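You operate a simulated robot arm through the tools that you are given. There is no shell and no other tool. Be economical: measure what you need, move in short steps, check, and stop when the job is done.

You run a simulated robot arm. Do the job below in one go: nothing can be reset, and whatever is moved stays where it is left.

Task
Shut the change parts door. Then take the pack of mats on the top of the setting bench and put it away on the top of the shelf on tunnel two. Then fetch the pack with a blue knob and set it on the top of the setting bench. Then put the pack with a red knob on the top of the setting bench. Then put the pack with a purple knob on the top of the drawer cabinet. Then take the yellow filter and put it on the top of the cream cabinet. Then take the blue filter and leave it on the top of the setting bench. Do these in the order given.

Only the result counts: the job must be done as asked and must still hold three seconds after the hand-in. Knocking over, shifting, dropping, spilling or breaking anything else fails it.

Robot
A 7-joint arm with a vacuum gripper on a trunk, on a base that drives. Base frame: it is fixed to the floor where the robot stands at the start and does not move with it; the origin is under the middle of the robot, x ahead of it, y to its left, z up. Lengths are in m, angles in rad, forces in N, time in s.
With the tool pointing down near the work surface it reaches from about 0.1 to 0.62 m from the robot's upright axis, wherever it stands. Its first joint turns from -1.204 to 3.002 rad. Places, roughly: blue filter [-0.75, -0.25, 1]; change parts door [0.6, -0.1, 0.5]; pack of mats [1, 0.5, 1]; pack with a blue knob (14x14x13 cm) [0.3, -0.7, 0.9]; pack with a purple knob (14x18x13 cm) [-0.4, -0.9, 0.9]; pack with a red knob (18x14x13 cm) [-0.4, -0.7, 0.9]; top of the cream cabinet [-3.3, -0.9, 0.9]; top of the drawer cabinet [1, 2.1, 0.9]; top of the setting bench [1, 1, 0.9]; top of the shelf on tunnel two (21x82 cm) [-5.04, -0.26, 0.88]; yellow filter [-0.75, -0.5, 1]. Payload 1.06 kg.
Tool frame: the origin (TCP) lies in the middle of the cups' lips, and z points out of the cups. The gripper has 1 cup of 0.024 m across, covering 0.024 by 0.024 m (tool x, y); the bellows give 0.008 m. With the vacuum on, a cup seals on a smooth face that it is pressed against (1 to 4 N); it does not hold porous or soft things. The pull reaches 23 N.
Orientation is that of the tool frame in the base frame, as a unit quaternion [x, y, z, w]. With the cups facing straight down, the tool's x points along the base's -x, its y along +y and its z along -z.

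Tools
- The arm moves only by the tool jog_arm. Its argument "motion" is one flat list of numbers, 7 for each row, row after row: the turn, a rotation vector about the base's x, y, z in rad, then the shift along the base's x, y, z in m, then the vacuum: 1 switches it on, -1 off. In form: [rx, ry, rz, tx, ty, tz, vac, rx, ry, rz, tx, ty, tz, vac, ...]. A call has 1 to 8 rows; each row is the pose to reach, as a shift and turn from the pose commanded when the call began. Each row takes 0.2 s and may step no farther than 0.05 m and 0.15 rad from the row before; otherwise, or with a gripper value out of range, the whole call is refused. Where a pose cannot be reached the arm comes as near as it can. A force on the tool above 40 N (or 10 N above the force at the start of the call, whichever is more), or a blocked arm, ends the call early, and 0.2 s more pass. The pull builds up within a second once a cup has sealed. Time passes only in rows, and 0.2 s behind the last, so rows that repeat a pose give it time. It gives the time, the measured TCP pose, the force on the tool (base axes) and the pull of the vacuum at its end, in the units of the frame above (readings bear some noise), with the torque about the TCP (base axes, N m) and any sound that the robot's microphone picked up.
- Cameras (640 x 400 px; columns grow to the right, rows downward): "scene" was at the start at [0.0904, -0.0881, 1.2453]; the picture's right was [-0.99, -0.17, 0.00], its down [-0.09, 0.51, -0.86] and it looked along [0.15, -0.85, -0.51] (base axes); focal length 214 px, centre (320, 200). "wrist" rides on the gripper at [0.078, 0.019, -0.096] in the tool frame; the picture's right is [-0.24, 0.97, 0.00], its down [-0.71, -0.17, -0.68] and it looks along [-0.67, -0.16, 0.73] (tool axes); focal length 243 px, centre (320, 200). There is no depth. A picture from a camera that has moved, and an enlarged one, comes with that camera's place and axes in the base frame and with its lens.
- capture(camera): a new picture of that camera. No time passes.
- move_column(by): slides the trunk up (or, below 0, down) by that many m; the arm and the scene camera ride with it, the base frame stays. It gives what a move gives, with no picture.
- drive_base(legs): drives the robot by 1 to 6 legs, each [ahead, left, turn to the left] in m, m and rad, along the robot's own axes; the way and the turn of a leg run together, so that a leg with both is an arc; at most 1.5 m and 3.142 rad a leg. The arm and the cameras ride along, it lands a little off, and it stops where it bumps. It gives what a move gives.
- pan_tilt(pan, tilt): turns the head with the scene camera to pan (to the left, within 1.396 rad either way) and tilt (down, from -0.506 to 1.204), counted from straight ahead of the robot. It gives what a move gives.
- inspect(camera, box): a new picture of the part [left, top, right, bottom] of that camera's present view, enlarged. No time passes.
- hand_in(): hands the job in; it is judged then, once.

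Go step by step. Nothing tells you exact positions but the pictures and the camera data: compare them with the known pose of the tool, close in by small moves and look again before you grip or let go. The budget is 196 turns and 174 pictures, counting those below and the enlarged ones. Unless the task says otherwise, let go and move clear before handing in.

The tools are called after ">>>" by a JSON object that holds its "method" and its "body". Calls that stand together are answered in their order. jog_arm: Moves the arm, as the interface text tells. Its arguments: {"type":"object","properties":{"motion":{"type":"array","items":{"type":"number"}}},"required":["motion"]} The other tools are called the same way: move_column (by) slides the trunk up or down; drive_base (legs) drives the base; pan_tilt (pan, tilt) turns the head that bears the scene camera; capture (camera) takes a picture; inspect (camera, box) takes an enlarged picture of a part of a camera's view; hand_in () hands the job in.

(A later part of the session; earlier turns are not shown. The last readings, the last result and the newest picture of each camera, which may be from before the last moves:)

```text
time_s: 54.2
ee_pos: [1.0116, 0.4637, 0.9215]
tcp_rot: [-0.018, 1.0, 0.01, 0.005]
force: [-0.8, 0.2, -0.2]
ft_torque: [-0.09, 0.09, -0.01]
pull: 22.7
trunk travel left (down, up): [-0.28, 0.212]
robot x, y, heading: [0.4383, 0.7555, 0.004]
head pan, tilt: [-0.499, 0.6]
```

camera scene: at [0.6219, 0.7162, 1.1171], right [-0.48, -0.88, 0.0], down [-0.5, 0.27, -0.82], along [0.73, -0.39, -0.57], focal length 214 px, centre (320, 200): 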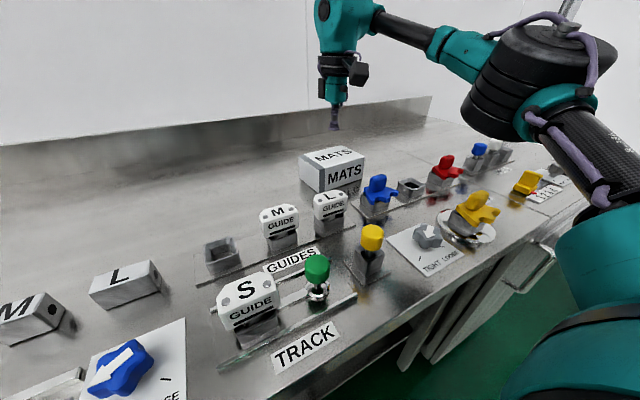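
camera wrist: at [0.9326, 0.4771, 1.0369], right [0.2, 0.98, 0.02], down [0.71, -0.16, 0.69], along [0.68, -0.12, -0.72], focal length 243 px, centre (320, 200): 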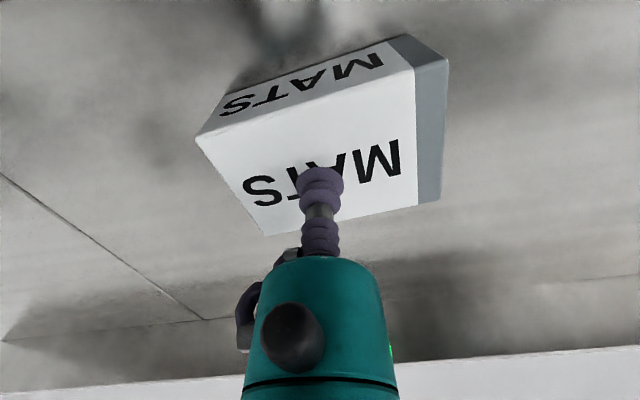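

Sealed with a pull of 22.7 N. I'll lift with the trunk and check.

>>> {"method": "move_column", "body": {"by": 0.2}}

>>> {"method": "drive_base", "body": {"legs": [[-0.4, 0.3, 0]]}}

>>> {"method": "pan_tilt", "body": {"pan": 1.2, "tilt": 0.35}}

>>> {"method": "capture", "body": {"camera": "scene"}}

>>> {"method": "capture", "body": {"camera": "wrist"}}

```text
time_s: 56.4
ee_pos: [0.946, 0.4626, 1.3103]
tcp_rot: [-0.018, 0.983, 0.007, 0.182]
force: [0.4, 0.0, -2.2]
ft_torque: [0.0, 0.1, 0.01]
pull: 23.1
trunk travel left (down, up): [-0.48, 0.012]
robot x, y, heading: [0.4363, 0.7573, 0.005]
head pan, tilt: [-0.499, 0.6]
```

```text
time_s: 59.6
ee_pos: [0.5425, 0.7651, 1.3107]
tcp_rot: [-0.023, 0.983, 0.007, 0.183]
force: [-0.8, -0.3, -2.3]
ft_torque: [-0.01, 0.06, -0.01]
pull: 22.4
trunk travel left (down, up): [-0.48, 0.012]
robot x, y, heading: [0.0347, 1.058, 0.016]
head pan, tilt: [-0.499, 0.6]
```

```text
time_s: 61.4
ee_pos: [0.5414, 0.7638, 1.3105]
tcp_rot: [-0.023, 0.983, 0.008, 0.182]
force: [-0.6, 0.4, -2.6]
ft_torque: [-0.03, 0.02, 0.02]
pull: 22.8
trunk travel left (down, up): [-0.48, 0.012]
robot x, y, heading: [0.0321, 1.0546, 0.014]
head pan, tilt: [1.201, 0.351]
```

```text
139 pictures are left
camera scene: at [0.0807, 1.1411, 1.3541], right [0.94, -0.35, 0.0], down [-0.12, -0.32, -0.94], along [0.33, 0.88, -0.34], focal length 214 px, centre (320, 200)
```

scene: 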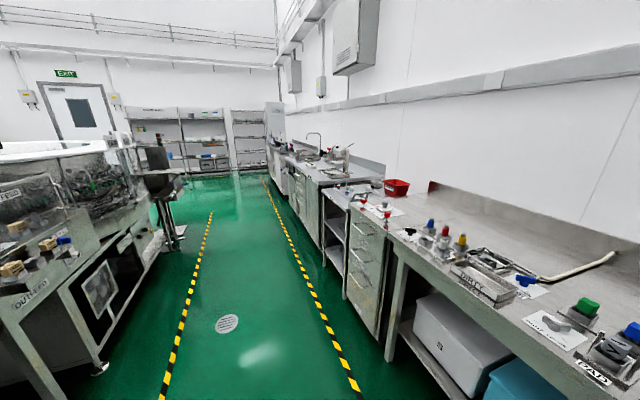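

```text
138 pictures are left
camera wrist: at [0.4352, 0.7777, 1.3731], right [0.17, 0.98, 0.09], down [0.42, -0.16, 0.89], along [0.89, -0.12, -0.44], focal length 243 px, centre (320, 200)
```

wrist: 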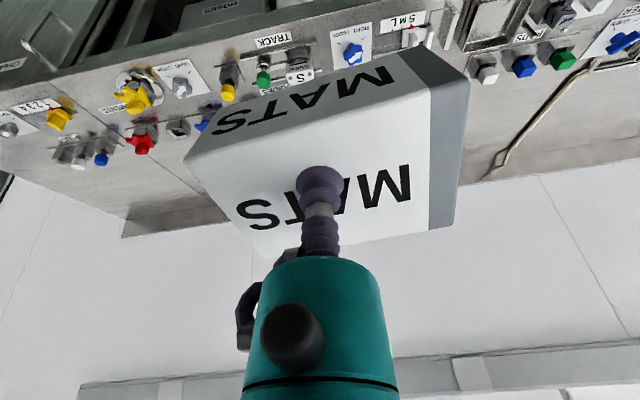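

The pack is held but the tool tipped 0.36 rad when the trunk rose. I'll level it and tuck it in.

>>> {"method": "jog_arm", "body": {"motion": [0, 0.08, 0, -0.02, 0, -0.03, 1, 0, 0.16, 0, -0.04, 0, -0.06, 1, 0, 0.24, 0, -0.06, 0, -0.09, 1, 0, 0.32, 0, -0.08, 0, -0.12, 1, 0, 0.362, 0, -0.1, 0, -0.14, 1, 0, 0.362, 0, -0.12, -0.02, -0.14, 1]}}

>>> {"method": "drive_base", "body": {"legs": [[0, 0, 1.57]]}}

>>> {"method": "capture", "body": {"camera": "scene"}}

>>> {"method": "pan_tilt", "body": {"pan": 0.3, "tilt": 0.35}}

>>> {"method": "capture", "body": {"camera": "scene"}}

```text
time_s: 62.8
ee_pos: [0.421, 0.7449, 1.1705]
tcp_rot: [-0.021, 1.0, 0.012, 0.003]
force: [-0.3, -0.1, -1.9]
ft_torque: [-0.01, 0.08, -0.05]
pull: 23.2
trunk travel left (down, up): [-0.48, 0.012]
robot x, y, heading: [0.0316, 1.0484, 0.014]
head pan, tilt: [1.201, 0.351]
```

```text
time_s: 67.0
ee_pos: [0.335, 1.4462, 1.1704]
tcp_rot: [0.725, -0.688, -0.01, 0.007]
force: [-0.1, -0.6, -2.2]
ft_torque: [-0.01, -0.02, -0.03]
pull: 22.4
trunk travel left (down, up): [-0.48, 0.012]
robot x, y, heading: [0.0317, 1.0538, 1.595]
head pan, tilt: [1.201, 0.351]
```

```text
137 pictures are left
camera scene: at [-0.0551, 1.1009, 1.3541], right [0.34, 0.94, 0.0], down [0.32, -0.12, -0.94], along [-0.88, 0.32, -0.34], focal length 214 px, centre (320, 200)
```

scene: 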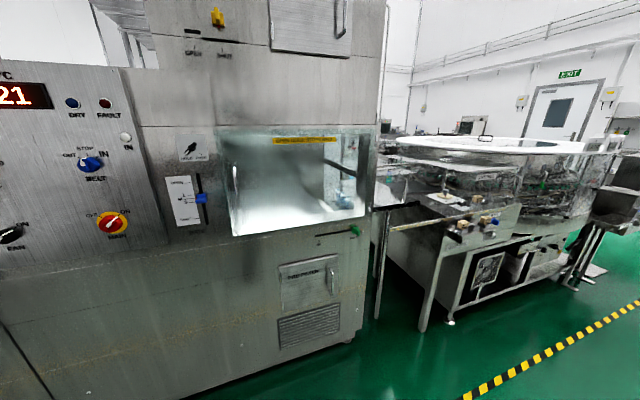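

```text
time_s: 68.2
ee_pos: [0.3361, 1.4467, 1.1703]
tcp_rot: [0.726, -0.688, -0.01, 0.007]
force: [0.0, 0.3, -2.0]
ft_torque: [-0.02, 0.01, -0.01]
pull: 23.3
trunk travel left (down, up): [-0.48, 0.012]
robot x, y, heading: [0.0304, 1.0566, 1.591]
head pan, tilt: [0.3, 0.351]
```

```text
136 pictures are left
camera scene: at [0.0028, 1.1575, 1.3541], right [0.95, 0.32, 0.0], down [0.11, -0.33, -0.94], along [-0.3, 0.89, -0.34], focal length 214 px, centre (320, 200)
```

scene: 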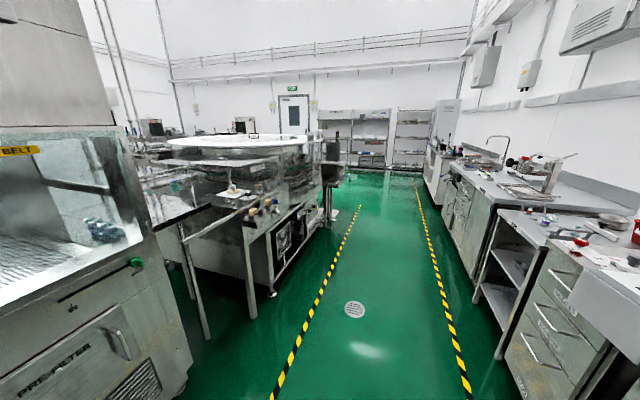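

I see the tunnel machine to the west and an outfeed table beyond it. I need a way to x of about -5, so I'll look further west and south.

>>> {"method": "drive_base", "body": {"legs": [[0, 0, 1.57]]}}

>>> {"method": "pan_tilt", "body": {"pan": 0.8, "tilt": 0.3}}

>>> {"method": "capture", "body": {"camera": "scene"}}

>>> {"method": "pan_tilt", "body": {"pan": 0.0, "tilt": 0.2}}

>>> {"method": "capture", "body": {"camera": "scene"}}

```text
time_s: 72.3
ee_pos: [-0.3532, 1.369, 1.1702]
tcp_rot: [1.0, 0.009, -0.003, 0.011]
force: [-0.2, -0.6, -1.7]
ft_torque: [-0.01, -0.03, 0.01]
pull: 22.9
trunk travel left (down, up): [-0.48, 0.012]
robot x, y, heading: [0.0309, 1.0502, 3.127]
head pan, tilt: [0.3, 0.351]
```

```text
time_s: 73.3
ee_pos: [-0.3522, 1.3692, 1.17]
tcp_rot: [1.0, 0.01, -0.002, 0.011]
force: [0.2, -0.6, -2.4]
ft_torque: [0.05, -0.06, 0.03]
pull: 22.7
trunk travel left (down, up): [-0.48, 0.012]
robot x, y, heading: [0.0257, 1.0548, 3.133]
head pan, tilt: [0.799, 0.3]
```

```text
135 pictures are left
camera scene: at [-0.0485, 0.9878, 1.3589], right [-0.71, 0.7, 0.0], down [0.21, 0.21, -0.96], along [-0.67, -0.68, -0.3], focal length 214 px, centre (320, 200)
```

scene: 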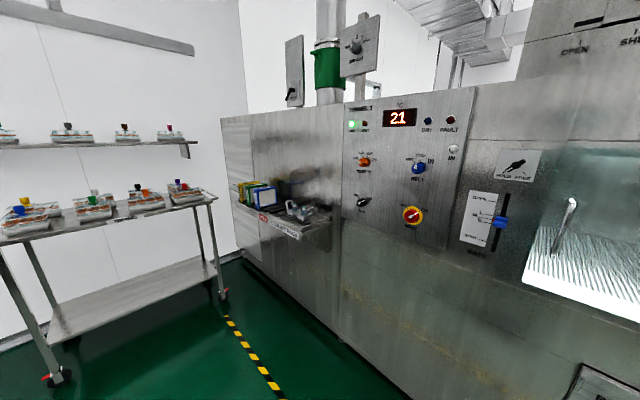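

```text
time_s: 74.4
ee_pos: [-0.3522, 1.3697, 1.1706]
tcp_rot: [1.0, 0.009, -0.002, 0.011]
force: [0.2, 0.5, -2.1]
ft_torque: [0.02, -0.06, 0.01]
pull: 22.9
trunk travel left (down, up): [-0.48, 0.012]
robot x, y, heading: [0.0309, 1.0566, 3.131]
head pan, tilt: [0.0, 0.201]
```

```text
134 pictures are left
camera scene: at [-0.0759, 1.0549, 1.3681], right [0.01, 1.0, 0.0], down [0.2, 0.0, -0.98], along [-0.98, 0.01, -0.2], focal length 214 px, centre (320, 200)
```

scene: 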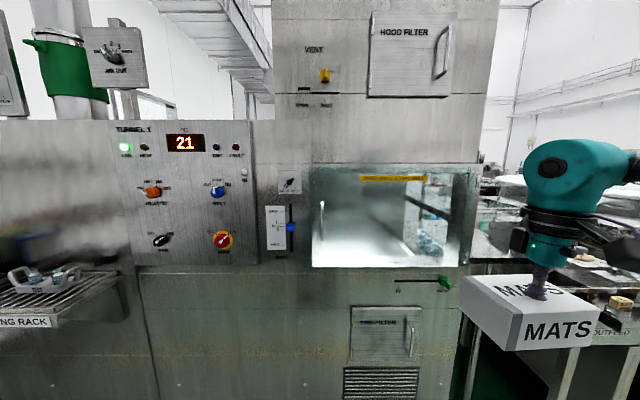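

Tunnel one adjoins the south wall, so the way west is round the north end of the outfeed table. I'll turn north and drive up the aisle.

>>> {"method": "drive_base", "body": {"legs": [[0, 0, -1.56], [1.5, 0, 0], [0.9, 0, 0]]}}

>>> {"method": "pan_tilt", "body": {"pan": 0.8, "tilt": 0.3}}

>>> {"method": "capture", "body": {"camera": "scene"}}

>>> {"method": "pan_tilt", "body": {"pan": 0.0, "tilt": 0.3}}

>>> {"method": "capture", "body": {"camera": "scene"}}

```text
time_s: 89.9
ee_pos: [0.2591, 3.8544, 1.17]
tcp_rot: [0.728, -0.686, -0.01, 0.006]
force: [-0.1, 1.0, -2.5]
ft_torque: [-0.01, 0.01, 0.0]
pull: 23.0
trunk travel left (down, up): [-0.48, 0.012]
robot x, y, heading: [-0.0426, 3.4576, 1.603]
head pan, tilt: [0.0, 0.201]
```

```text
time_s: 91.0
ee_pos: [0.2562, 3.8537, 1.1707]
tcp_rot: [0.728, -0.686, -0.01, 0.007]
force: [-0.4, -0.4, -2.2]
ft_torque: [0.04, -0.01, 0.01]
pull: 23.4
trunk travel left (down, up): [-0.48, 0.012]
robot x, y, heading: [-0.0407, 3.4565, 1.602]
head pan, tilt: [0.799, 0.3]
```

```text
133 pictures are left
camera scene: at [-0.1111, 3.5365, 1.3589], right [0.68, 0.74, 0.0], down [0.22, -0.2, -0.96], along [-0.7, 0.64, -0.3], focal length 214 px, centre (320, 200)
```

scene: 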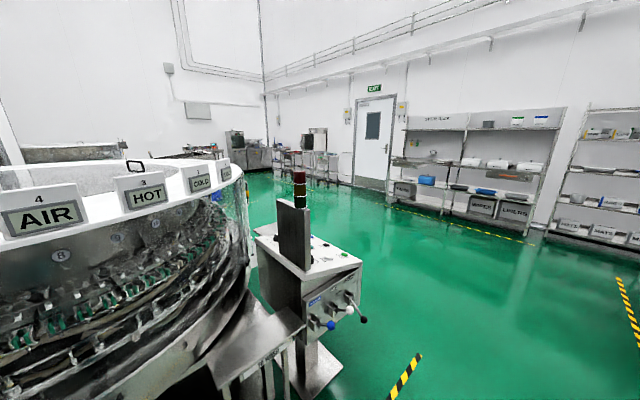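

```text
time_s: 92.2
ee_pos: [0.2584, 3.8533, 1.1704]
tcp_rot: [0.728, -0.685, -0.01, 0.006]
force: [0.5, -0.5, -2.5]
ft_torque: [-0.01, -0.05, 0.01]
pull: 23.2
trunk travel left (down, up): [-0.48, 0.012]
robot x, y, heading: [-0.0427, 3.4589, 1.599]
head pan, tilt: [0.0, 0.3]
```

```text
132 pictures are left
camera scene: at [-0.0452, 3.5668, 1.3589], right [1.0, 0.03, 0.0], down [0.01, -0.3, -0.96], along [-0.03, 0.95, -0.3], focal length 214 px, centre (320, 200)
```

scene: 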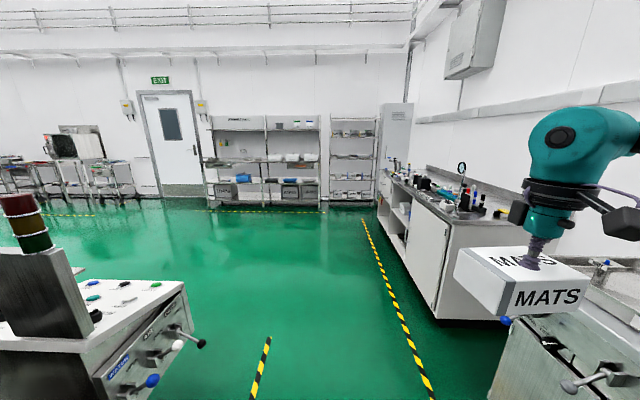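

There's a console at about (-0.5,4.1) at the end of the table. I'll continue north past it and turn west.

>>> {"method": "drive_base", "body": {"legs": [[1.5, -0.1, 0], [0.1, 0, 1.54]]}}

>>> {"method": "capture", "body": {"camera": "scene"}}

>>> {"method": "pan_tilt", "body": {"pan": 0.7, "tilt": 0.3}}

>>> {"method": "capture", "body": {"camera": "scene"}}

```text
refused: leg 1 is longer than a leg can be; nothing moved
```

```text
131 pictures are left
camera scene: at [-0.0452, 3.5668, 1.3589], right [1.0, 0.03, 0.0], down [0.01, -0.3, -0.96], along [-0.03, 0.95, -0.3], focal length 214 px, centre (320, 200)
```

scene: 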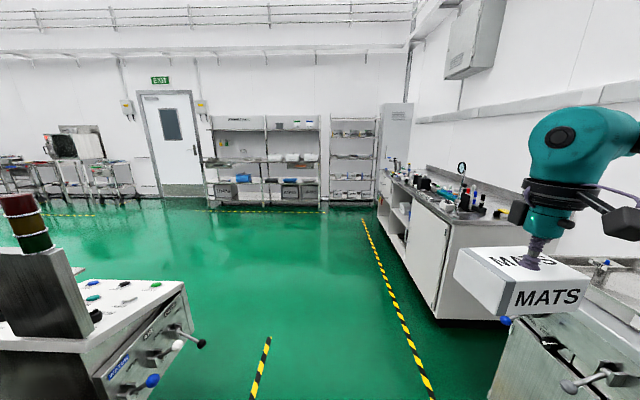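

```text
time_s: 93.2
ee_pos: [0.2574, 3.8543, 1.1709]
tcp_rot: [0.728, -0.685, -0.01, 0.007]
force: [0.2, 0.0, -1.5]
ft_torque: [-0.05, -0.02, 0.01]
pull: 22.6
trunk travel left (down, up): [-0.48, 0.012]
robot x, y, heading: [-0.0396, 3.4603, 1.605]
head pan, tilt: [0.7, 0.3]
```

```text
130 pictures are left
camera scene: at [-0.1045, 3.5431, 1.3589], right [0.74, 0.67, 0.0], down [0.2, -0.22, -0.96], along [-0.64, 0.71, -0.3], focal length 214 px, centre (320, 200)
```

scene: 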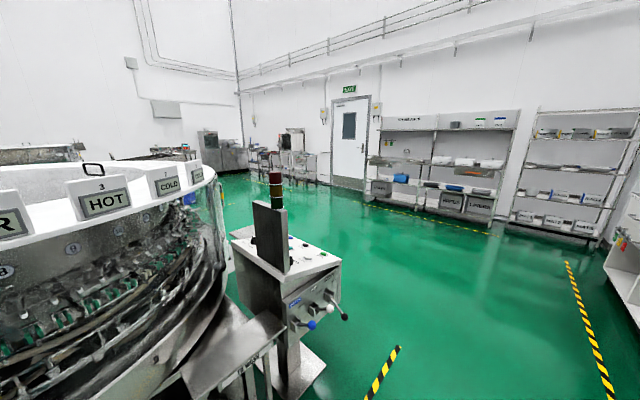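

>>> {"method": "drive_base", "body": {"legs": [[1.4, -0.1, 0], [0.15, 0, 1.54]]}}

>>> {"method": "pan_tilt", "body": {"pan": 0.6, "tilt": 0.3}}

>>> {"method": "capture", "body": {"camera": "scene"}}

>>> {"method": "pan_tilt", "body": {"pan": 0.0, "tilt": 0.3}}

>>> {"method": "capture", "body": {"camera": "scene"}}

```text
time_s: 103.8
ee_pos: [-0.4422, 5.2521, 1.1702]
tcp_rot: [1.0, -0.006, -0.003, 0.011]
force: [0.9, -0.8, -2.7]
ft_torque: [0.0, -0.01, 0.0]
pull: 22.8
trunk travel left (down, up): [-0.48, 0.012]
robot x, y, heading: [-0.0624, 4.9254, 3.098]
head pan, tilt: [0.7, 0.3]
```

```text
time_s: 104.5
ee_pos: [-0.4417, 5.2511, 1.17]
tcp_rot: [1.0, -0.005, -0.003, 0.011]
force: [-0.8, -0.1, -2.2]
ft_torque: [-0.02, -0.01, -0.02]
pull: 23.0
trunk travel left (down, up): [-0.48, 0.012]
robot x, y, heading: [-0.068, 4.9206, 3.1]
head pan, tilt: [0.6, 0.3]
```

```text
129 pictures are left
camera scene: at [-0.1616, 4.8752, 1.3589], right [-0.53, 0.85, 0.0], down [0.25, 0.16, -0.96], along [-0.81, -0.51, -0.3], focal length 214 px, centre (320, 200)
```

scene: 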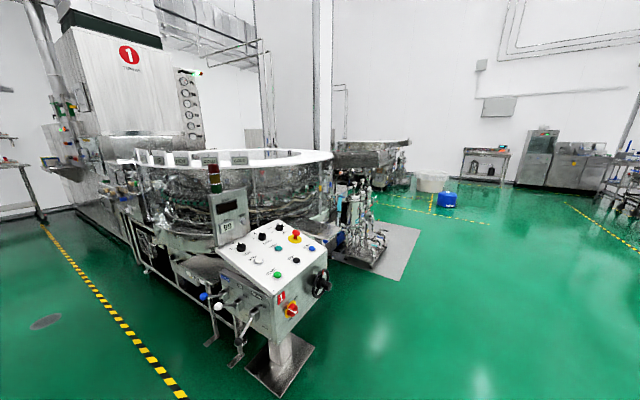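

```text
time_s: 105.5
ee_pos: [-0.4417, 5.2524, 1.1694]
tcp_rot: [1.0, -0.006, -0.003, 0.011]
force: [-0.5, 0.4, -2.4]
ft_torque: [0.02, -0.04, -0.04]
pull: 23.0
trunk travel left (down, up): [-0.48, 0.012]
robot x, y, heading: [-0.0659, 4.9245, 3.103]
head pan, tilt: [0.0, 0.3]
```

```text
128 pictures are left
camera scene: at [-0.1758, 4.9285, 1.3589], right [0.04, 1.0, 0.0], down [0.3, -0.01, -0.96], along [-0.95, 0.04, -0.3], focal length 214 px, centre (320, 200)
```

scene: 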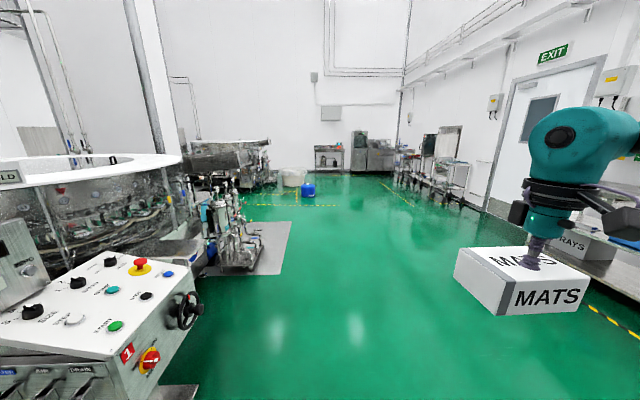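

The way west at y of about 4.95 is clear, with pumps on a mat reaching to y of about 4.45 and a blue drum near x -5.4. I'll drive west in legs.

>>> {"method": "drive_base", "body": {"legs": [[1.4, 0, 0], [1.4, 0, 0.03]]}}

>>> {"method": "pan_tilt", "body": {"pan": 0.8, "tilt": 0.3}}

>>> {"method": "capture", "body": {"camera": "scene"}}

>>> {"method": "pan_tilt", "body": {"pan": 0.0, "tilt": 0.4}}

>>> {"method": "capture", "body": {"camera": "scene"}}

```text
time_s: 118.9
ee_pos: [-3.2186, 5.3593, 1.1695]
tcp_rot: [1.0, 0.011, -0.002, 0.011]
force: [-0.4, 0.7, -2.2]
ft_torque: [0.0, -0.06, 0.0]
pull: 23.3
trunk travel left (down, up): [-0.48, 0.012]
robot x, y, heading: [-2.8333, 5.0442, 3.134]
head pan, tilt: [0.0, 0.3]
```

```text
time_s: 120.0
ee_pos: [-3.2175, 5.3591, 1.1699]
tcp_rot: [1.0, 0.011, -0.003, 0.012]
force: [1.0, 0.4, -2.4]
ft_torque: [0.0, -0.02, 0.01]
pull: 22.8
trunk travel left (down, up): [-0.48, 0.012]
robot x, y, heading: [-2.8348, 5.0425, 3.131]
head pan, tilt: [0.799, 0.3]
```

```text
127 pictures are left
camera scene: at [-2.9142, 4.9778, 1.3589], right [-0.71, 0.7, 0.0], down [0.21, 0.21, -0.96], along [-0.67, -0.68, -0.3], focal length 214 px, centre (320, 200)
```

scene: 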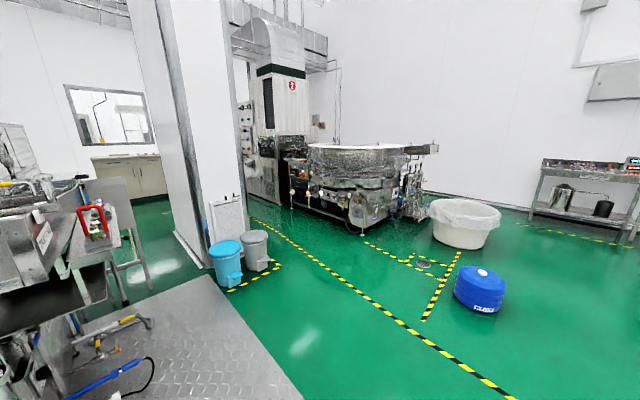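

```text
time_s: 121.2
ee_pos: [-3.2181, 5.3595, 1.1705]
tcp_rot: [1.0, 0.011, -0.003, 0.012]
force: [0.8, 0.0, -2.0]
ft_torque: [0.03, 0.0, 0.02]
pull: 22.7
trunk travel left (down, up): [-0.48, 0.012]
robot x, y, heading: [-2.8363, 5.046, 3.136]
head pan, tilt: [0.0, 0.4]
```

```text
126 pictures are left
camera scene: at [-2.9412, 5.0449, 1.3496], right [0.01, 1.0, 0.0], down [0.39, 0.0, -0.92], along [-0.92, 0.01, -0.39], focal length 214 px, centre (320, 200)
```

scene: 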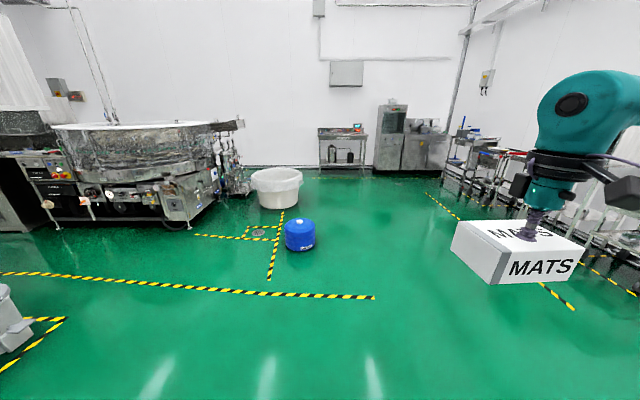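

The aisle in front of tunnel two runs at x of about -4.3, past the bins (edge x about -3.95, y 3.1) and the blue drum at (-4.8,4.85). I'll go to (-4.1,5.05), face south and drive down.

>>> {"method": "drive_base", "body": {"legs": [[1.27, 0, 0], [0, 0, 1.575]]}}

>>> {"method": "capture", "body": {"camera": "scene"}}

```text
time_s: 131.5
ee_pos: [-4.4098, 4.6292, 1.1712]
tcp_rot: [0.676, 0.737, 0.007, 0.009]
force: [-0.6, -0.2, -2.3]
ft_torque: [0.05, 0.01, 0.01]
pull: 22.6
trunk travel left (down, up): [-0.48, 0.012]
robot x, y, heading: [-4.1188, 5.0356, -1.513]
head pan, tilt: [0.0, 0.4]
```

```text
125 pictures are left
camera scene: at [-4.1132, 4.9259, 1.3496], right [-1.0, -0.06, 0.0], down [-0.02, 0.39, -0.92], along [0.05, -0.92, -0.39], focal length 214 px, centre (320, 200)
```

scene: 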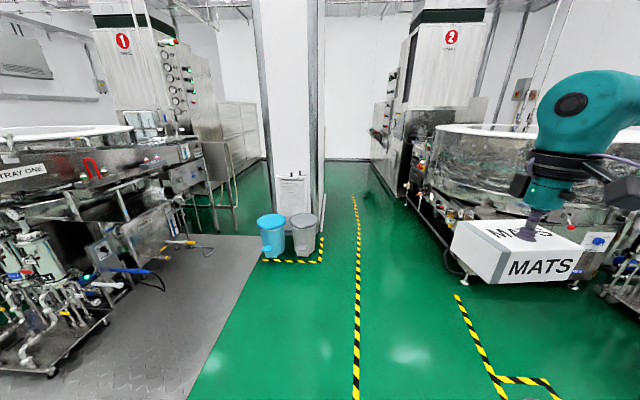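

The aisle between bins and carousel two is about 1.2 m wide. I'll straighten up and drive south around x -4.4.

>>> {"method": "drive_base", "body": {"legs": [[0, 0, -0.058], [1.35, -0.28, 0], [1.3, 0, 0]]}}

>>> {"method": "capture", "body": {"camera": "scene"}}

```text
time_s: 145.0
ee_pos: [-4.6836, 1.9853, 1.1697]
tcp_rot: [0.691, 0.723, 0.006, 0.009]
force: [0.1, 0.5, -2.8]
ft_torque: [0.02, 0.04, 0.02]
pull: 23.2
trunk travel left (down, up): [-0.48, 0.012]
robot x, y, heading: [-4.3792, 2.3766, -1.555]
head pan, tilt: [0.0, 0.4]
```

```text
124 pictures are left
camera scene: at [-4.3747, 2.2696, 1.3496], right [-1.0, -0.01, 0.0], down [-0.01, 0.39, -0.92], along [0.01, -0.92, -0.39], focal length 214 px, centre (320, 200)
```

scene: 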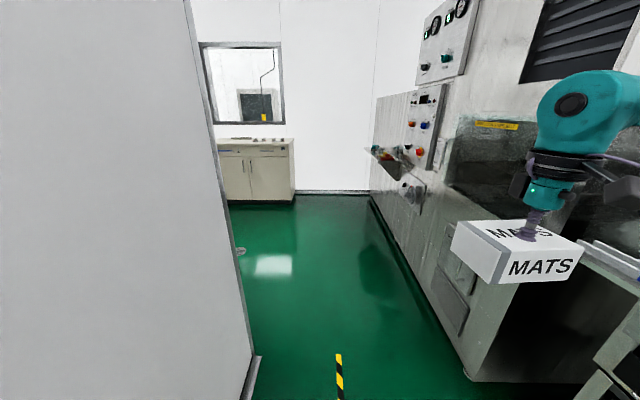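

I can see tunnel two's shelf at right and the cream cabinet at the end. I'll drive further south to about y 0.

>>> {"method": "drive_base", "body": {"legs": [[1.3, 0.05, 0], [0.75, 0.03, 0]]}}

>>> {"method": "pan_tilt", "body": {"pan": -0.8, "tilt": 0.5}}

>>> {"method": "capture", "body": {"camera": "scene"}}

```text
time_s: 155.1
ee_pos: [-4.5528, -0.0515, 1.1705]
tcp_rot: [0.69, 0.723, 0.006, 0.009]
force: [-0.6, 0.3, -1.1]
ft_torque: [0.03, -0.01, -0.03]
pull: 22.2
trunk travel left (down, up): [-0.48, 0.012]
robot x, y, heading: [-4.2467, 0.344, -1.556]
head pan, tilt: [0.0, 0.4]
```

```text
time_s: 156.3
ee_pos: [-4.551, -0.0505, 1.1701]
tcp_rot: [0.69, 0.723, 0.006, 0.011]
force: [0.9, 0.3, -2.4]
ft_torque: [0.02, 0.02, 0.02]
pull: 23.0
trunk travel left (down, up): [-0.48, 0.012]
robot x, y, heading: [-4.2439, 0.3428, -1.553]
head pan, tilt: [-0.799, 0.499]
```

```text
123 pictures are left
camera scene: at [-4.3097, 0.263, 1.3405], right [-0.71, 0.7, 0.0], down [0.34, 0.34, -0.88], along [-0.62, -0.62, -0.48], focal length 214 px, centre (320, 200)
```

scene: 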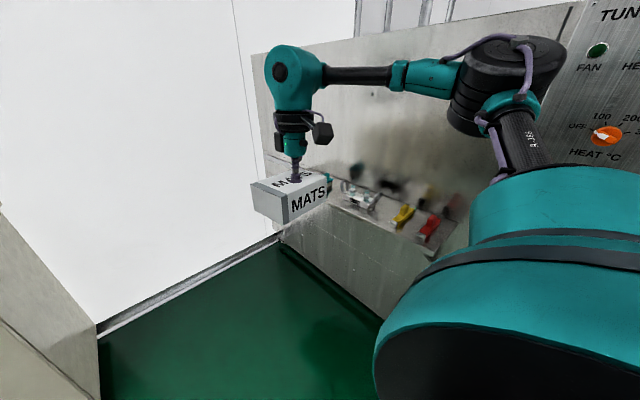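

The shelf has some items on it (a clear thing, yellow, red). I'll go south more and face west to view it.

>>> {"method": "drive_base", "body": {"legs": [[0.7, 0, 0], [0, 0, -1.585]]}}

>>> {"method": "pan_tilt", "body": {"pan": -0.1, "tilt": 0.6}}

>>> {"method": "capture", "body": {"camera": "scene"}}

>>> {"method": "capture", "body": {"camera": "wrist"}}

```text
time_s: 164.0
ee_pos: [-4.6158, -0.0393, 1.1702]
tcp_rot: [1.0, 0.002, -0.002, 0.011]
force: [0.1, 0.3, -2.7]
ft_torque: [-0.01, 0.01, 0.01]
pull: 22.5
trunk travel left (down, up): [-0.48, 0.012]
robot x, y, heading: [-4.2403, -0.3626, 3.112]
head pan, tilt: [-0.799, 0.499]
```

```text
time_s: 165.1
ee_pos: [-4.6154, -0.0386, 1.1701]
tcp_rot: [1.0, 0.002, -0.002, 0.011]
force: [-0.6, -0.8, -1.9]
ft_torque: [0.01, -0.06, 0.04]
pull: 22.6
trunk travel left (down, up): [-0.48, 0.012]
robot x, y, heading: [-4.2367, -0.3609, 3.111]
head pan, tilt: [-0.099, 0.6]
```

```text
122 pictures are left
camera scene: at [-4.3384, -0.3495, 1.3314], right [0.13, 0.99, 0.0], down [0.56, -0.07, -0.83], along [-0.82, 0.1, -0.56], focal length 214 px, centre (320, 200)
```

scene: 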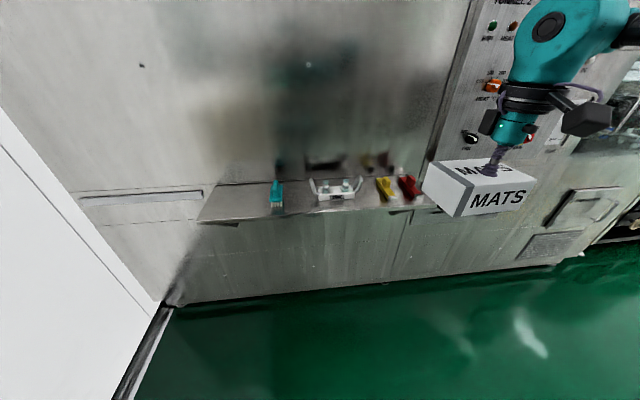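

```text
121 pictures are left
camera wrist: at [-4.5353, -0.0558, 1.2668], right [-0.23, -0.97, 0.02], down [-0.71, 0.18, 0.68], along [-0.67, 0.14, -0.73], focal length 243 px, centre (320, 200)
```

wrist: 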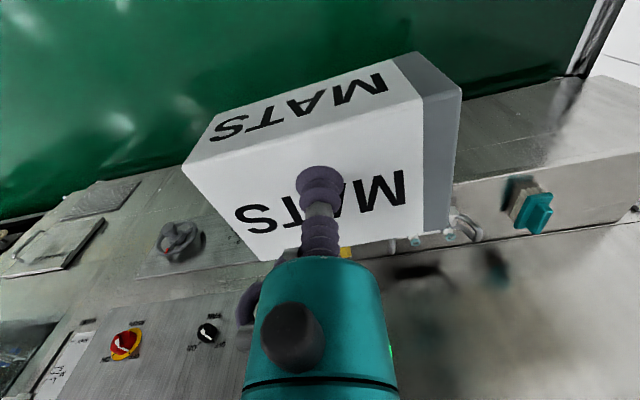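

Free space on the shelf is its south end, y -0.67…-0.47, left of the teal brush at y of about -0.43. I'll place the pack centred at about (-5.04,-0.575), moving left and closer first.

>>> {"method": "drive_base", "body": {"legs": [[0, 0.4, 0.03], [0.28, 0, 0]]}}

>>> {"method": "capture", "body": {"camera": "scene"}}

```text
time_s: 170.6
ee_pos: [-4.9089, -0.4445, 1.1697]
tcp_rot: [1.0, 0.02, -0.003, 0.011]
force: [0.6, -0.5, -2.6]
ft_torque: [-0.01, -0.05, 0.0]
pull: 23.0
trunk travel left (down, up): [-0.48, 0.012]
robot x, y, heading: [-4.514, -0.7529, -3.132]
head pan, tilt: [-0.099, 0.6]
```

```text
120 pictures are left
camera scene: at [-4.6202, -0.7439, 1.3313], right [0.09, 1.0, 0.0], down [0.56, -0.05, -0.82], along [-0.82, 0.07, -0.57], focal length 214 px, centre (320, 200)
```

scene: 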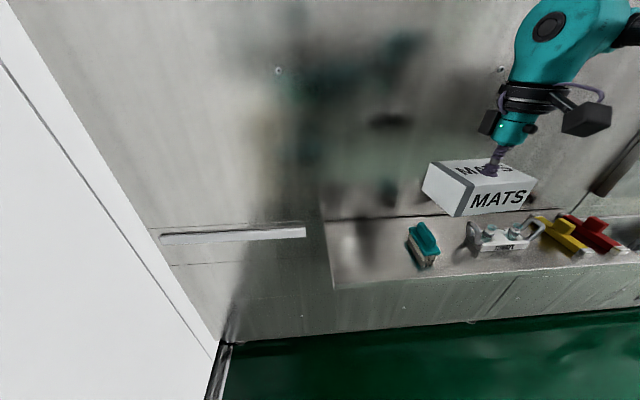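

Brush's left edge is at y -0.47 and the shelf end at -0.67. I'll move the pack over the gap.

>>> {"method": "jog_arm", "body": {"motion": [0, 0, 0, -0.03, -0.03, 0, 1, 0, 0, 0, -0.06, -0.06, 0, 1, 0, 0, 0, -0.09, -0.09, 0, 1, 0, 0, 0, -0.12, -0.12, 0, 1, 0, 0, 0, -0.126, -0.133, 0, 1]}}

>>> {"method": "pan_tilt", "body": {"pan": -0.3, "tilt": 0.7}}

>>> {"method": "capture", "body": {"camera": "scene"}}

>>> {"method": "capture", "body": {"camera": "wrist"}}

```text
time_s: 171.8
ee_pos: [-5.0232, -0.5616, 1.172]
tcp_rot: [1.0, 0.02, -0.003, 0.012]
force: [0.7, 0.4, -2.5]
ft_torque: [0.02, -0.03, -0.01]
pull: 22.9
out of reach, approached as far as the arm can: row 4, 5
trunk travel left (down, up): [-0.48, 0.012]
robot x, y, heading: [-4.5175, -0.7524, -3.13]
head pan, tilt: [-0.099, 0.6]
```

```text
time_s: 172.5
ee_pos: [-5.0233, -0.5604, 1.1707]
tcp_rot: [1.0, 0.019, -0.002, 0.011]
force: [0.5, -0.4, -1.9]
ft_torque: [-0.01, -0.01, 0.01]
pull: 22.8
trunk travel left (down, up): [-0.48, 0.012]
robot x, y, heading: [-4.5158, -0.7512, -3.133]
head pan, tilt: [-0.3, 0.7]
```

```text
119 pictures are left
camera scene: at [-4.613, -0.7275, 1.3228], right [0.28, 0.96, 0.0], down [0.62, -0.18, -0.77], along [-0.73, 0.22, -0.64], focal length 214 px, centre (320, 200)
```

scene: 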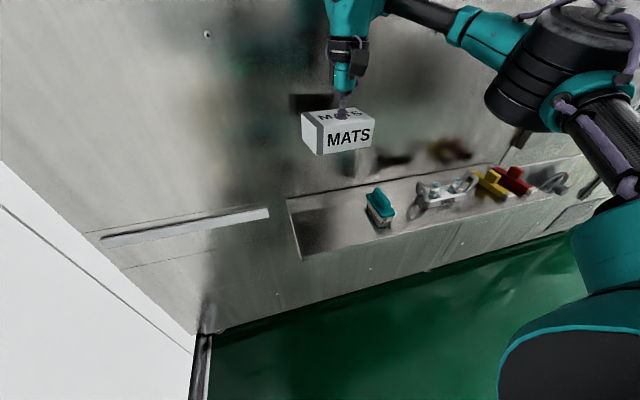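

```text
118 pictures are left
camera wrist: at [-4.9438, -0.5746, 1.2673], right [-0.2, -0.98, 0.02], down [-0.71, 0.16, 0.68], along [-0.68, 0.12, -0.73], focal length 243 px, centre (320, 200)
```

wrist: 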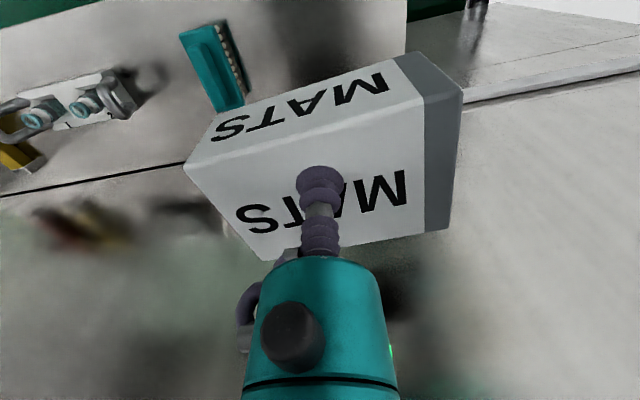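

The pack is over the gap. I'll lower by the trunk and check.

>>> {"method": "move_column", "body": {"by": -0.14}}

>>> {"method": "capture", "body": {"camera": "scene"}}

>>> {"method": "capture", "body": {"camera": "wrist"}}

```text
time_s: 174.2
ee_pos: [-5.0242, -0.5631, 1.0291]
tcp_rot: [1.0, 0.019, -0.003, 0.011]
force: [-0.3, 0.3, -2.7]
ft_torque: [0.0, -0.03, 0.0]
pull: 22.8
trunk travel left (down, up): [-0.34, 0.152]
robot x, y, heading: [-4.5179, -0.753, -3.132]
head pan, tilt: [-0.3, 0.7]
```

```text
117 pictures are left
camera scene: at [-4.6903, -0.7284, 1.1669], right [0.29, 0.96, 0.0], down [0.62, -0.18, -0.76], along [-0.73, 0.22, -0.64], focal length 214 px, centre (320, 200)
```

scene: 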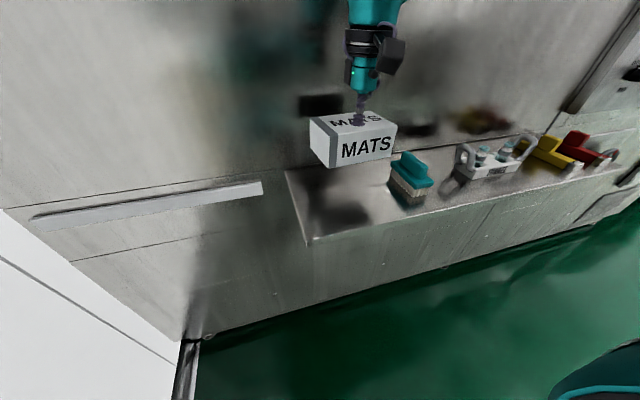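

```text
116 pictures are left
camera wrist: at [-4.9432, -0.5759, 1.127], right [-0.2, -0.98, 0.02], down [-0.71, 0.16, 0.69], along [-0.68, 0.12, -0.73], focal length 243 px, centre (320, 200)
```

wrist: 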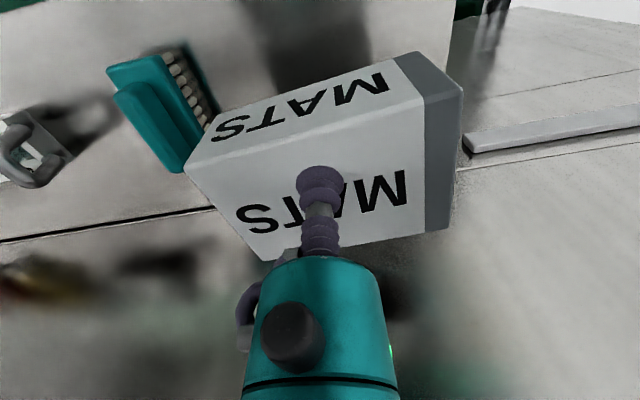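

The clearances to the brush and shelf edges look good. I'll lower further in steps until contact.

>>> {"method": "move_column", "body": {"by": -0.05}}

>>> {"method": "jog_arm", "body": {"motion": [0, 0, 0, 0, 0, -0.006, 1, 0, 0, 0, 0, 0, -0.012, 1]}}

>>> {"method": "capture", "body": {"camera": "scene"}}

```text
time_s: 175.1
ee_pos: [-5.0221, -0.5624, 0.9798]
tcp_rot: [1.0, 0.02, -0.003, 0.011]
force: [-0.7, 0.2, -1.3]
ft_torque: [0.01, -0.03, -0.03]
pull: 22.7
trunk travel left (down, up): [-0.29, 0.202]
robot x, y, heading: [-4.5159, -0.7553, -3.132]
head pan, tilt: [-0.3, 0.7]
```

```text
time_s: 175.7
ee_pos: [-5.0242, -0.5629, 0.9684]
tcp_rot: [1.0, 0.02, -0.002, 0.011]
force: [-0.4, 0.0, -2.6]
ft_torque: [0.05, 0.0, 0.01]
pull: 22.8
trunk travel left (down, up): [-0.29, 0.202]
robot x, y, heading: [-4.517, -0.7549, -3.131]
head pan, tilt: [-0.3, 0.7]
```

```text
115 pictures are left
camera scene: at [-4.701, -0.7284, 1.1181], right [0.29, 0.96, 0.0], down [0.62, -0.18, -0.76], along [-0.73, 0.22, -0.64], focal length 214 px, centre (320, 200)
```

scene: 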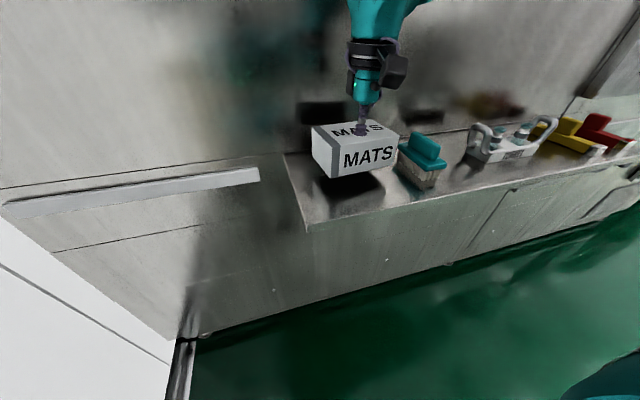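

>>> {"method": "jog_arm", "body": {"motion": [0, 0, 0, 0, 0, -0.006, 1, 0, 0, 0, 0, 0, -0.012, 1, 0, 0, 0, 0, 0, -0.018, 1]}}

>>> {"method": "jog_arm", "body": {"motion": [0, 0, 0, 0, 0, -0.004, 1, 0, 0, 0, 0, 0, -0.008, 1]}}

>>> {"method": "capture", "body": {"camera": "scene"}}

```text
time_s: 176.5
ee_pos: [-5.0232, -0.5619, 0.9501]
tcp_rot: [1.0, 0.021, -0.002, 0.011]
force: [-0.8, 1.0, -1.2]
ft_torque: [-0.02, -0.05, 0.02]
pull: 23.3
trunk travel left (down, up): [-0.29, 0.202]
robot x, y, heading: [-4.5152, -0.7494, -3.129]
head pan, tilt: [-0.3, 0.7]
```

```text
time_s: 177.1
ee_pos: [-5.0234, -0.562, 0.9427]
tcp_rot: [1.0, 0.021, -0.002, 0.012]
force: [0.0, 0.3, -1.1]
ft_torque: [0.04, 0.04, 0.02]
pull: 22.6
trunk travel left (down, up): [-0.29, 0.202]
robot x, y, heading: [-4.5147, -0.7532, -3.125]
head pan, tilt: [-0.3, 0.7]
```

```text
114 pictures are left
camera scene: at [-4.7009, -0.7285, 1.1182], right [0.29, 0.96, 0.0], down [0.62, -0.18, -0.76], along [-0.73, 0.22, -0.64], focal length 214 px, centre (320, 200)
```

scene: 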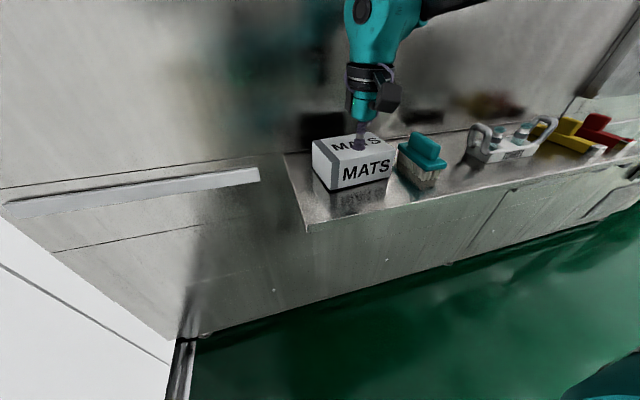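

Nearly down; I can see the reflection just below the pack. A few more millimetres.

>>> {"method": "jog_arm", "body": {"motion": [0, 0, 0, 0, 0, -0.003, 1, 0, 0, 0, 0, 0, -0.006, 1]}}

>>> {"method": "jog_arm", "body": {"motion": [0, 0, 0, 0, 0, -0.002, 1, 0, 0, 0, 0, 0, -0.004, 1]}}

>>> {"method": "inspect", "body": {"camera": "scene", "box": [280, 100, 460, 230]}}

```text
time_s: 177.7
ee_pos: [-5.0224, -0.5619, 0.9371]
tcp_rot: [1.0, 0.019, -0.005, 0.012]
force: [-1.9, 3.1, 16.4]
ft_torque: [0.07, 0.03, 0.12]
pull: 22.6
trunk travel left (down, up): [-0.29, 0.202]
robot x, y, heading: [-4.5162, -0.7546, -3.134]
head pan, tilt: [-0.3, 0.7]
```

```text
time_s: 178.3
ee_pos: [-5.0233, -0.5631, 0.9337]
tcp_rot: [1.0, 0.02, -0.003, 0.013]
force: [-1.9, 1.7, 21.1]
ft_torque: [0.11, 0.08, -0.16]
pull: 22.4
trunk travel left (down, up): [-0.29, 0.202]
robot x, y, heading: [-4.5142, -0.7507, -3.128]
head pan, tilt: [-0.3, 0.7]
```

```text
3.08 times, centred on (370, 165) of scene
camera zoom: at [-4.6998, -0.7289, 1.1184], right [0.29, 0.96, 0.0], down [0.62, -0.18, -0.77], along [-0.73, 0.22, -0.64], focal length 660 px, centre (166, 308)
```

zoom: 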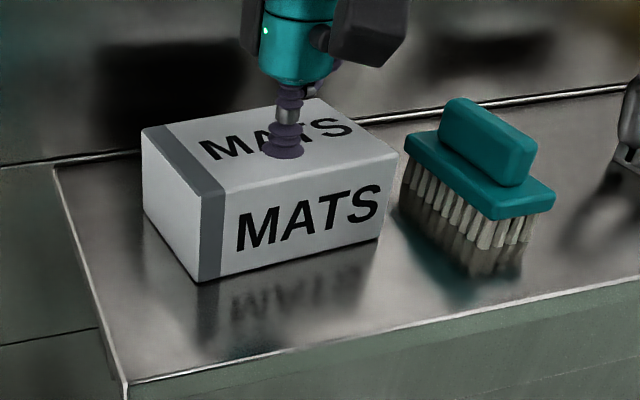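

The pack is seated. I'll release it and lift straight up.

>>> {"method": "jog_arm", "body": {"motion": [0, 0, 0, 0, 0, 0.004, -1, 0, 0, 0, 0, 0, 0.004, -1, 0, 0, 0, 0, 0, 0.004, -1, 0, 0, 0, 0, 0, 0.004, -1, 0, 0, 0, 0, 0, 0.01, -1, 0, 0, 0, 0, 0, 0.03, -1, 0, 0, 0, 0, 0, 0.06, -1, 0, 0, 0, 0, 0, 0.1, -1]}}

>>> {"method": "capture", "body": {"camera": "scene"}}

```text
time_s: 180.1
ee_pos: [-5.0238, -0.5626, 1.0324]
tcp_rot: [1.0, 0.02, -0.002, 0.011]
force: [0.0, 0.2, 1.1]
ft_torque: [0.0, -0.01, -0.05]
pull: 0.1
trunk travel left (down, up): [-0.29, 0.202]
robot x, y, heading: [-4.5166, -0.7519, -3.13]
head pan, tilt: [-0.3, 0.7]
```

```text
112 pictures are left
camera scene: at [-4.7008, -0.7285, 1.1182], right [0.29, 0.96, 0.0], down [0.62, -0.18, -0.77], along [-0.73, 0.22, -0.64], focal length 214 px, centre (320, 200)
```

scene: 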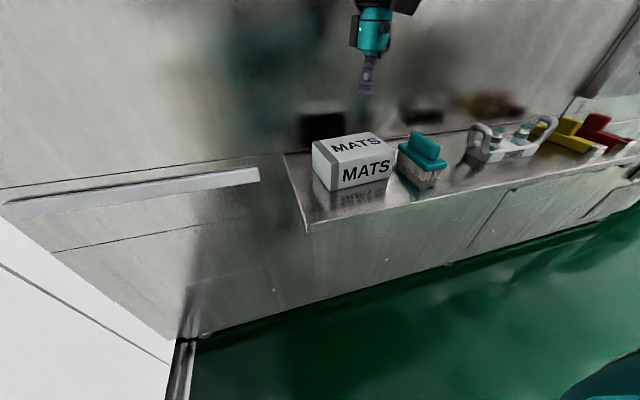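

The mats are put away. I'll raise, retract, back off and turn round, looking at the cream cabinet on the way for later.

>>> {"method": "move_column", "body": {"by": 0.17}}

>>> {"method": "jog_arm", "body": {"motion": [0, 0, 0, 0.03, 0.03, 0, -1, 0, 0, 0, 0.06, 0.06, 0, -1, 0, 0, 0, 0.09, 0.09, 0, -1, 0, 0, 0, 0.12, 0.12, 0, -1]}}

>>> {"method": "drive_base", "body": {"legs": [[-0.3, -0.35, 0], [0, 0, 1.56]]}}

>>> {"method": "pan_tilt", "body": {"pan": 0.8, "tilt": 0.5}}

>>> {"method": "capture", "body": {"camera": "scene"}}

```text
time_s: 182.1
ee_pos: [-5.0169, -0.5618, 1.218]
tcp_rot: [1.0, 0.02, -0.018, 0.011]
force: [-0.8, 0.8, -0.3]
ft_torque: [0.0, 0.03, 0.01]
pull: 0.1
trunk travel left (down, up): [-0.46, 0.032]
robot x, y, heading: [-4.5162, -0.7533, -3.131]
head pan, tilt: [-0.3, 0.7]
```

```text
time_s: 183.1
ee_pos: [-4.8942, -0.441, 1.2182]
tcp_rot: [1.0, 0.02, -0.019, 0.013]
force: [0.2, -0.4, 0.5]
ft_torque: [0.0, -0.01, -0.04]
pull: 0.1
trunk travel left (down, up): [-0.46, 0.032]
robot x, y, heading: [-4.5164, -0.7537, -3.133]
head pan, tilt: [-0.3, 0.7]
```

```text
time_s: 190.6
ee_pos: [-4.524, -0.7861, 1.2187]
tcp_rot: [0.685, 0.728, -0.005, 0.022]
force: [0.0, 0.0, 0.0]
ft_torque: [0.03, 0.03, 0.02]
pull: 0.1
trunk travel left (down, up): [-0.46, 0.032]
robot x, y, heading: [-4.2214, -0.4038, -1.537]
head pan, tilt: [-0.3, 0.7]
```

```text
time_s: 191.9
ee_pos: [-4.5228, -0.7869, 1.2176]
tcp_rot: [0.685, 0.728, -0.005, 0.022]
force: [-0.2, -1.1, -0.8]
ft_torque: [0.0, 0.02, 0.02]
pull: 0.1
trunk travel left (down, up): [-0.46, 0.032]
robot x, y, heading: [-4.222, -0.4019, -1.534]
head pan, tilt: [0.799, 0.499]
```

```text
111 pictures are left
camera scene: at [-4.1522, -0.4978, 1.3192], right [-0.67, -0.74, 0.0], down [-0.35, 0.32, -0.88], along [0.65, -0.59, -0.48], focal length 214 px, centre (320, 200)
```

scene: 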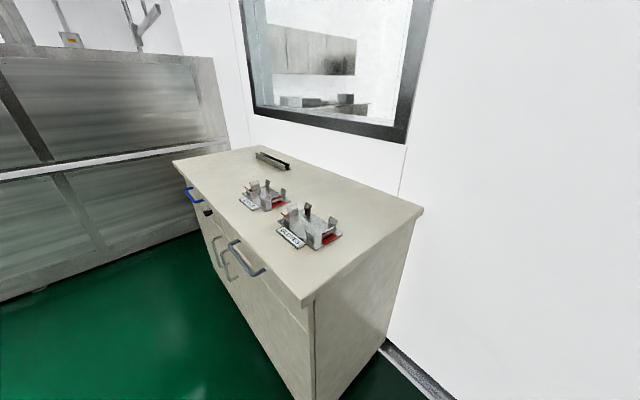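

The cabinet top spans x -3.88…-2.5, y -0.68…-1.28, with two fixtures at x -3.7 and -3.4. Now I'll return north and east for the blue-knob pack.

>>> {"method": "drive_base", "body": {"legs": [[-0.7, 0.0, 0], [0, 0, 3.1], [1.4, 0.1, 0], [1.4, 0.1, 0], [1.4, 0, 0]]}}

>>> {"method": "pan_tilt", "body": {"pan": 0, "tilt": 0.5}}

>>> {"method": "capture", "body": {"camera": "scene"}}

```text
time_s: 206.7
ee_pos: [-3.9753, 1.3682, 1.2244]
tcp_rot: [0.716, -0.698, -0.029, -0.008]
force: [-0.5, 0.6, 0.2]
ft_torque: [0.0, 0.0, -0.01]
pull: 0.0
trunk travel left (down, up): [-0.46, 0.032]
robot x, y, heading: [-4.2981, 1.0411, 1.54]
head pan, tilt: [0.799, 0.499]
stopped in leg 3: the robot was blocked; the commanded pose is now the measured one
```

```text
time_s: 207.8
ee_pos: [-3.9765, 1.366, 1.2239]
tcp_rot: [0.717, -0.697, -0.03, -0.009]
force: [0.4, -0.9, 0.1]
ft_torque: [-0.01, 0.03, 0.0]
pull: 0.0
trunk travel left (down, up): [-0.46, 0.032]
robot x, y, heading: [-4.2979, 1.0457, 1.543]
head pan, tilt: [0.0, 0.499]
```

```text
110 pictures are left
camera scene: at [-4.2933, 1.1352, 1.3226], right [1.0, -0.03, 0.0], down [-0.01, -0.45, -0.89], along [0.02, 0.89, -0.45], focal length 214 px, centre (320, 200)
```

scene: 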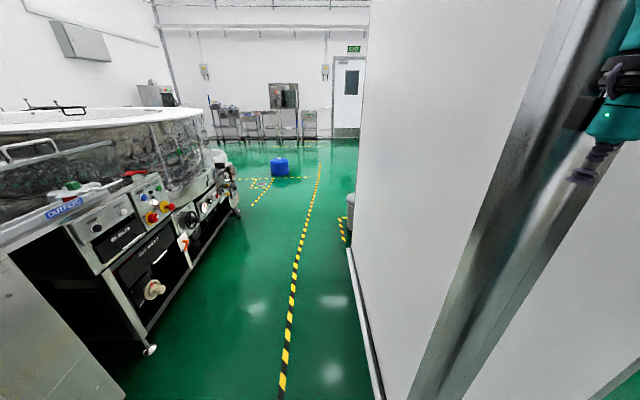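

The arm's right side met the pillar corner. I'll back off, shift left to x of about -4.62, and carry on north.

>>> {"method": "drive_base", "body": {"legs": [[-0.2, 0.05, 0], [0, 0.28, 0], [1.3, 0, 0.02], [1.2, 0, 0]]}}

>>> {"method": "capture", "body": {"camera": "scene"}}

```text
time_s: 224.0
ee_pos: [-4.3181, 3.7477, 1.2108]
tcp_rot: [0.727, -0.686, -0.014, 0.005]
force: [0.7, 0.3, 0.5]
ft_torque: [0.0, 0.01, -0.01]
pull: 0.1
trunk travel left (down, up): [-0.46, 0.032]
robot x, y, heading: [-4.6243, 3.3811, 1.576]
head pan, tilt: [0.0, 0.499]
```

```text
109 pictures are left
camera scene: at [-4.6272, 3.5078, 1.3191], right [1.0, 0.01, 0.0], down [0.0, -0.48, -0.88], along [-0.01, 0.88, -0.48], focal length 214 px, centre (320, 200)
```

scene: 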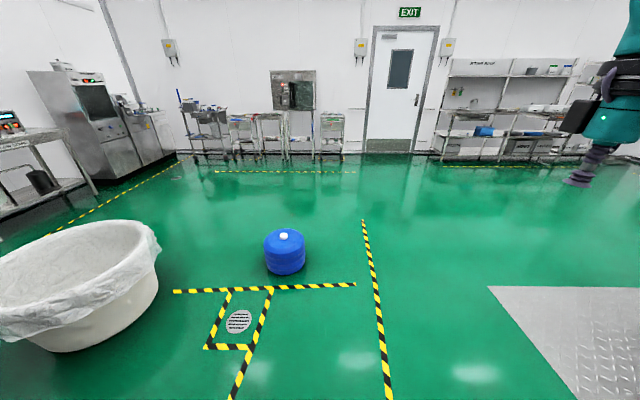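

I'll go diagonally past the drum, turn east and drive along y of about 5.1.

>>> {"method": "drive_base", "body": {"legs": [[1.35, -0.45, 0], [0.4, 0, 0], [0, 0, -1.575], [1.4, 0, 0], [1.4, 0, 0]]}}

>>> {"method": "capture", "body": {"camera": "scene"}}

```text
time_s: 249.9
ee_pos: [-1.0778, 4.9678, 1.2111]
tcp_rot: [-0.065, 0.998, 0.015, 0.007]
force: [-1.0, 0.1, -0.5]
ft_torque: [-0.02, 0.0, 0.03]
pull: 0.0
trunk travel left (down, up): [-0.46, 0.032]
robot x, y, heading: [-1.4659, 5.251, 0.079]
head pan, tilt: [0.0, 0.499]
```

```text
108 pictures are left
camera scene: at [-1.3395, 5.2621, 1.3192], right [0.08, -1.0, 0.0], down [-0.48, -0.04, -0.88], along [0.88, 0.07, -0.48], focal length 214 px, centre (320, 200)
```

scene: 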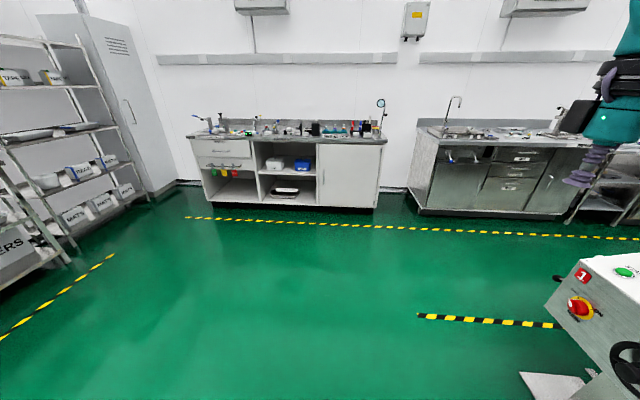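

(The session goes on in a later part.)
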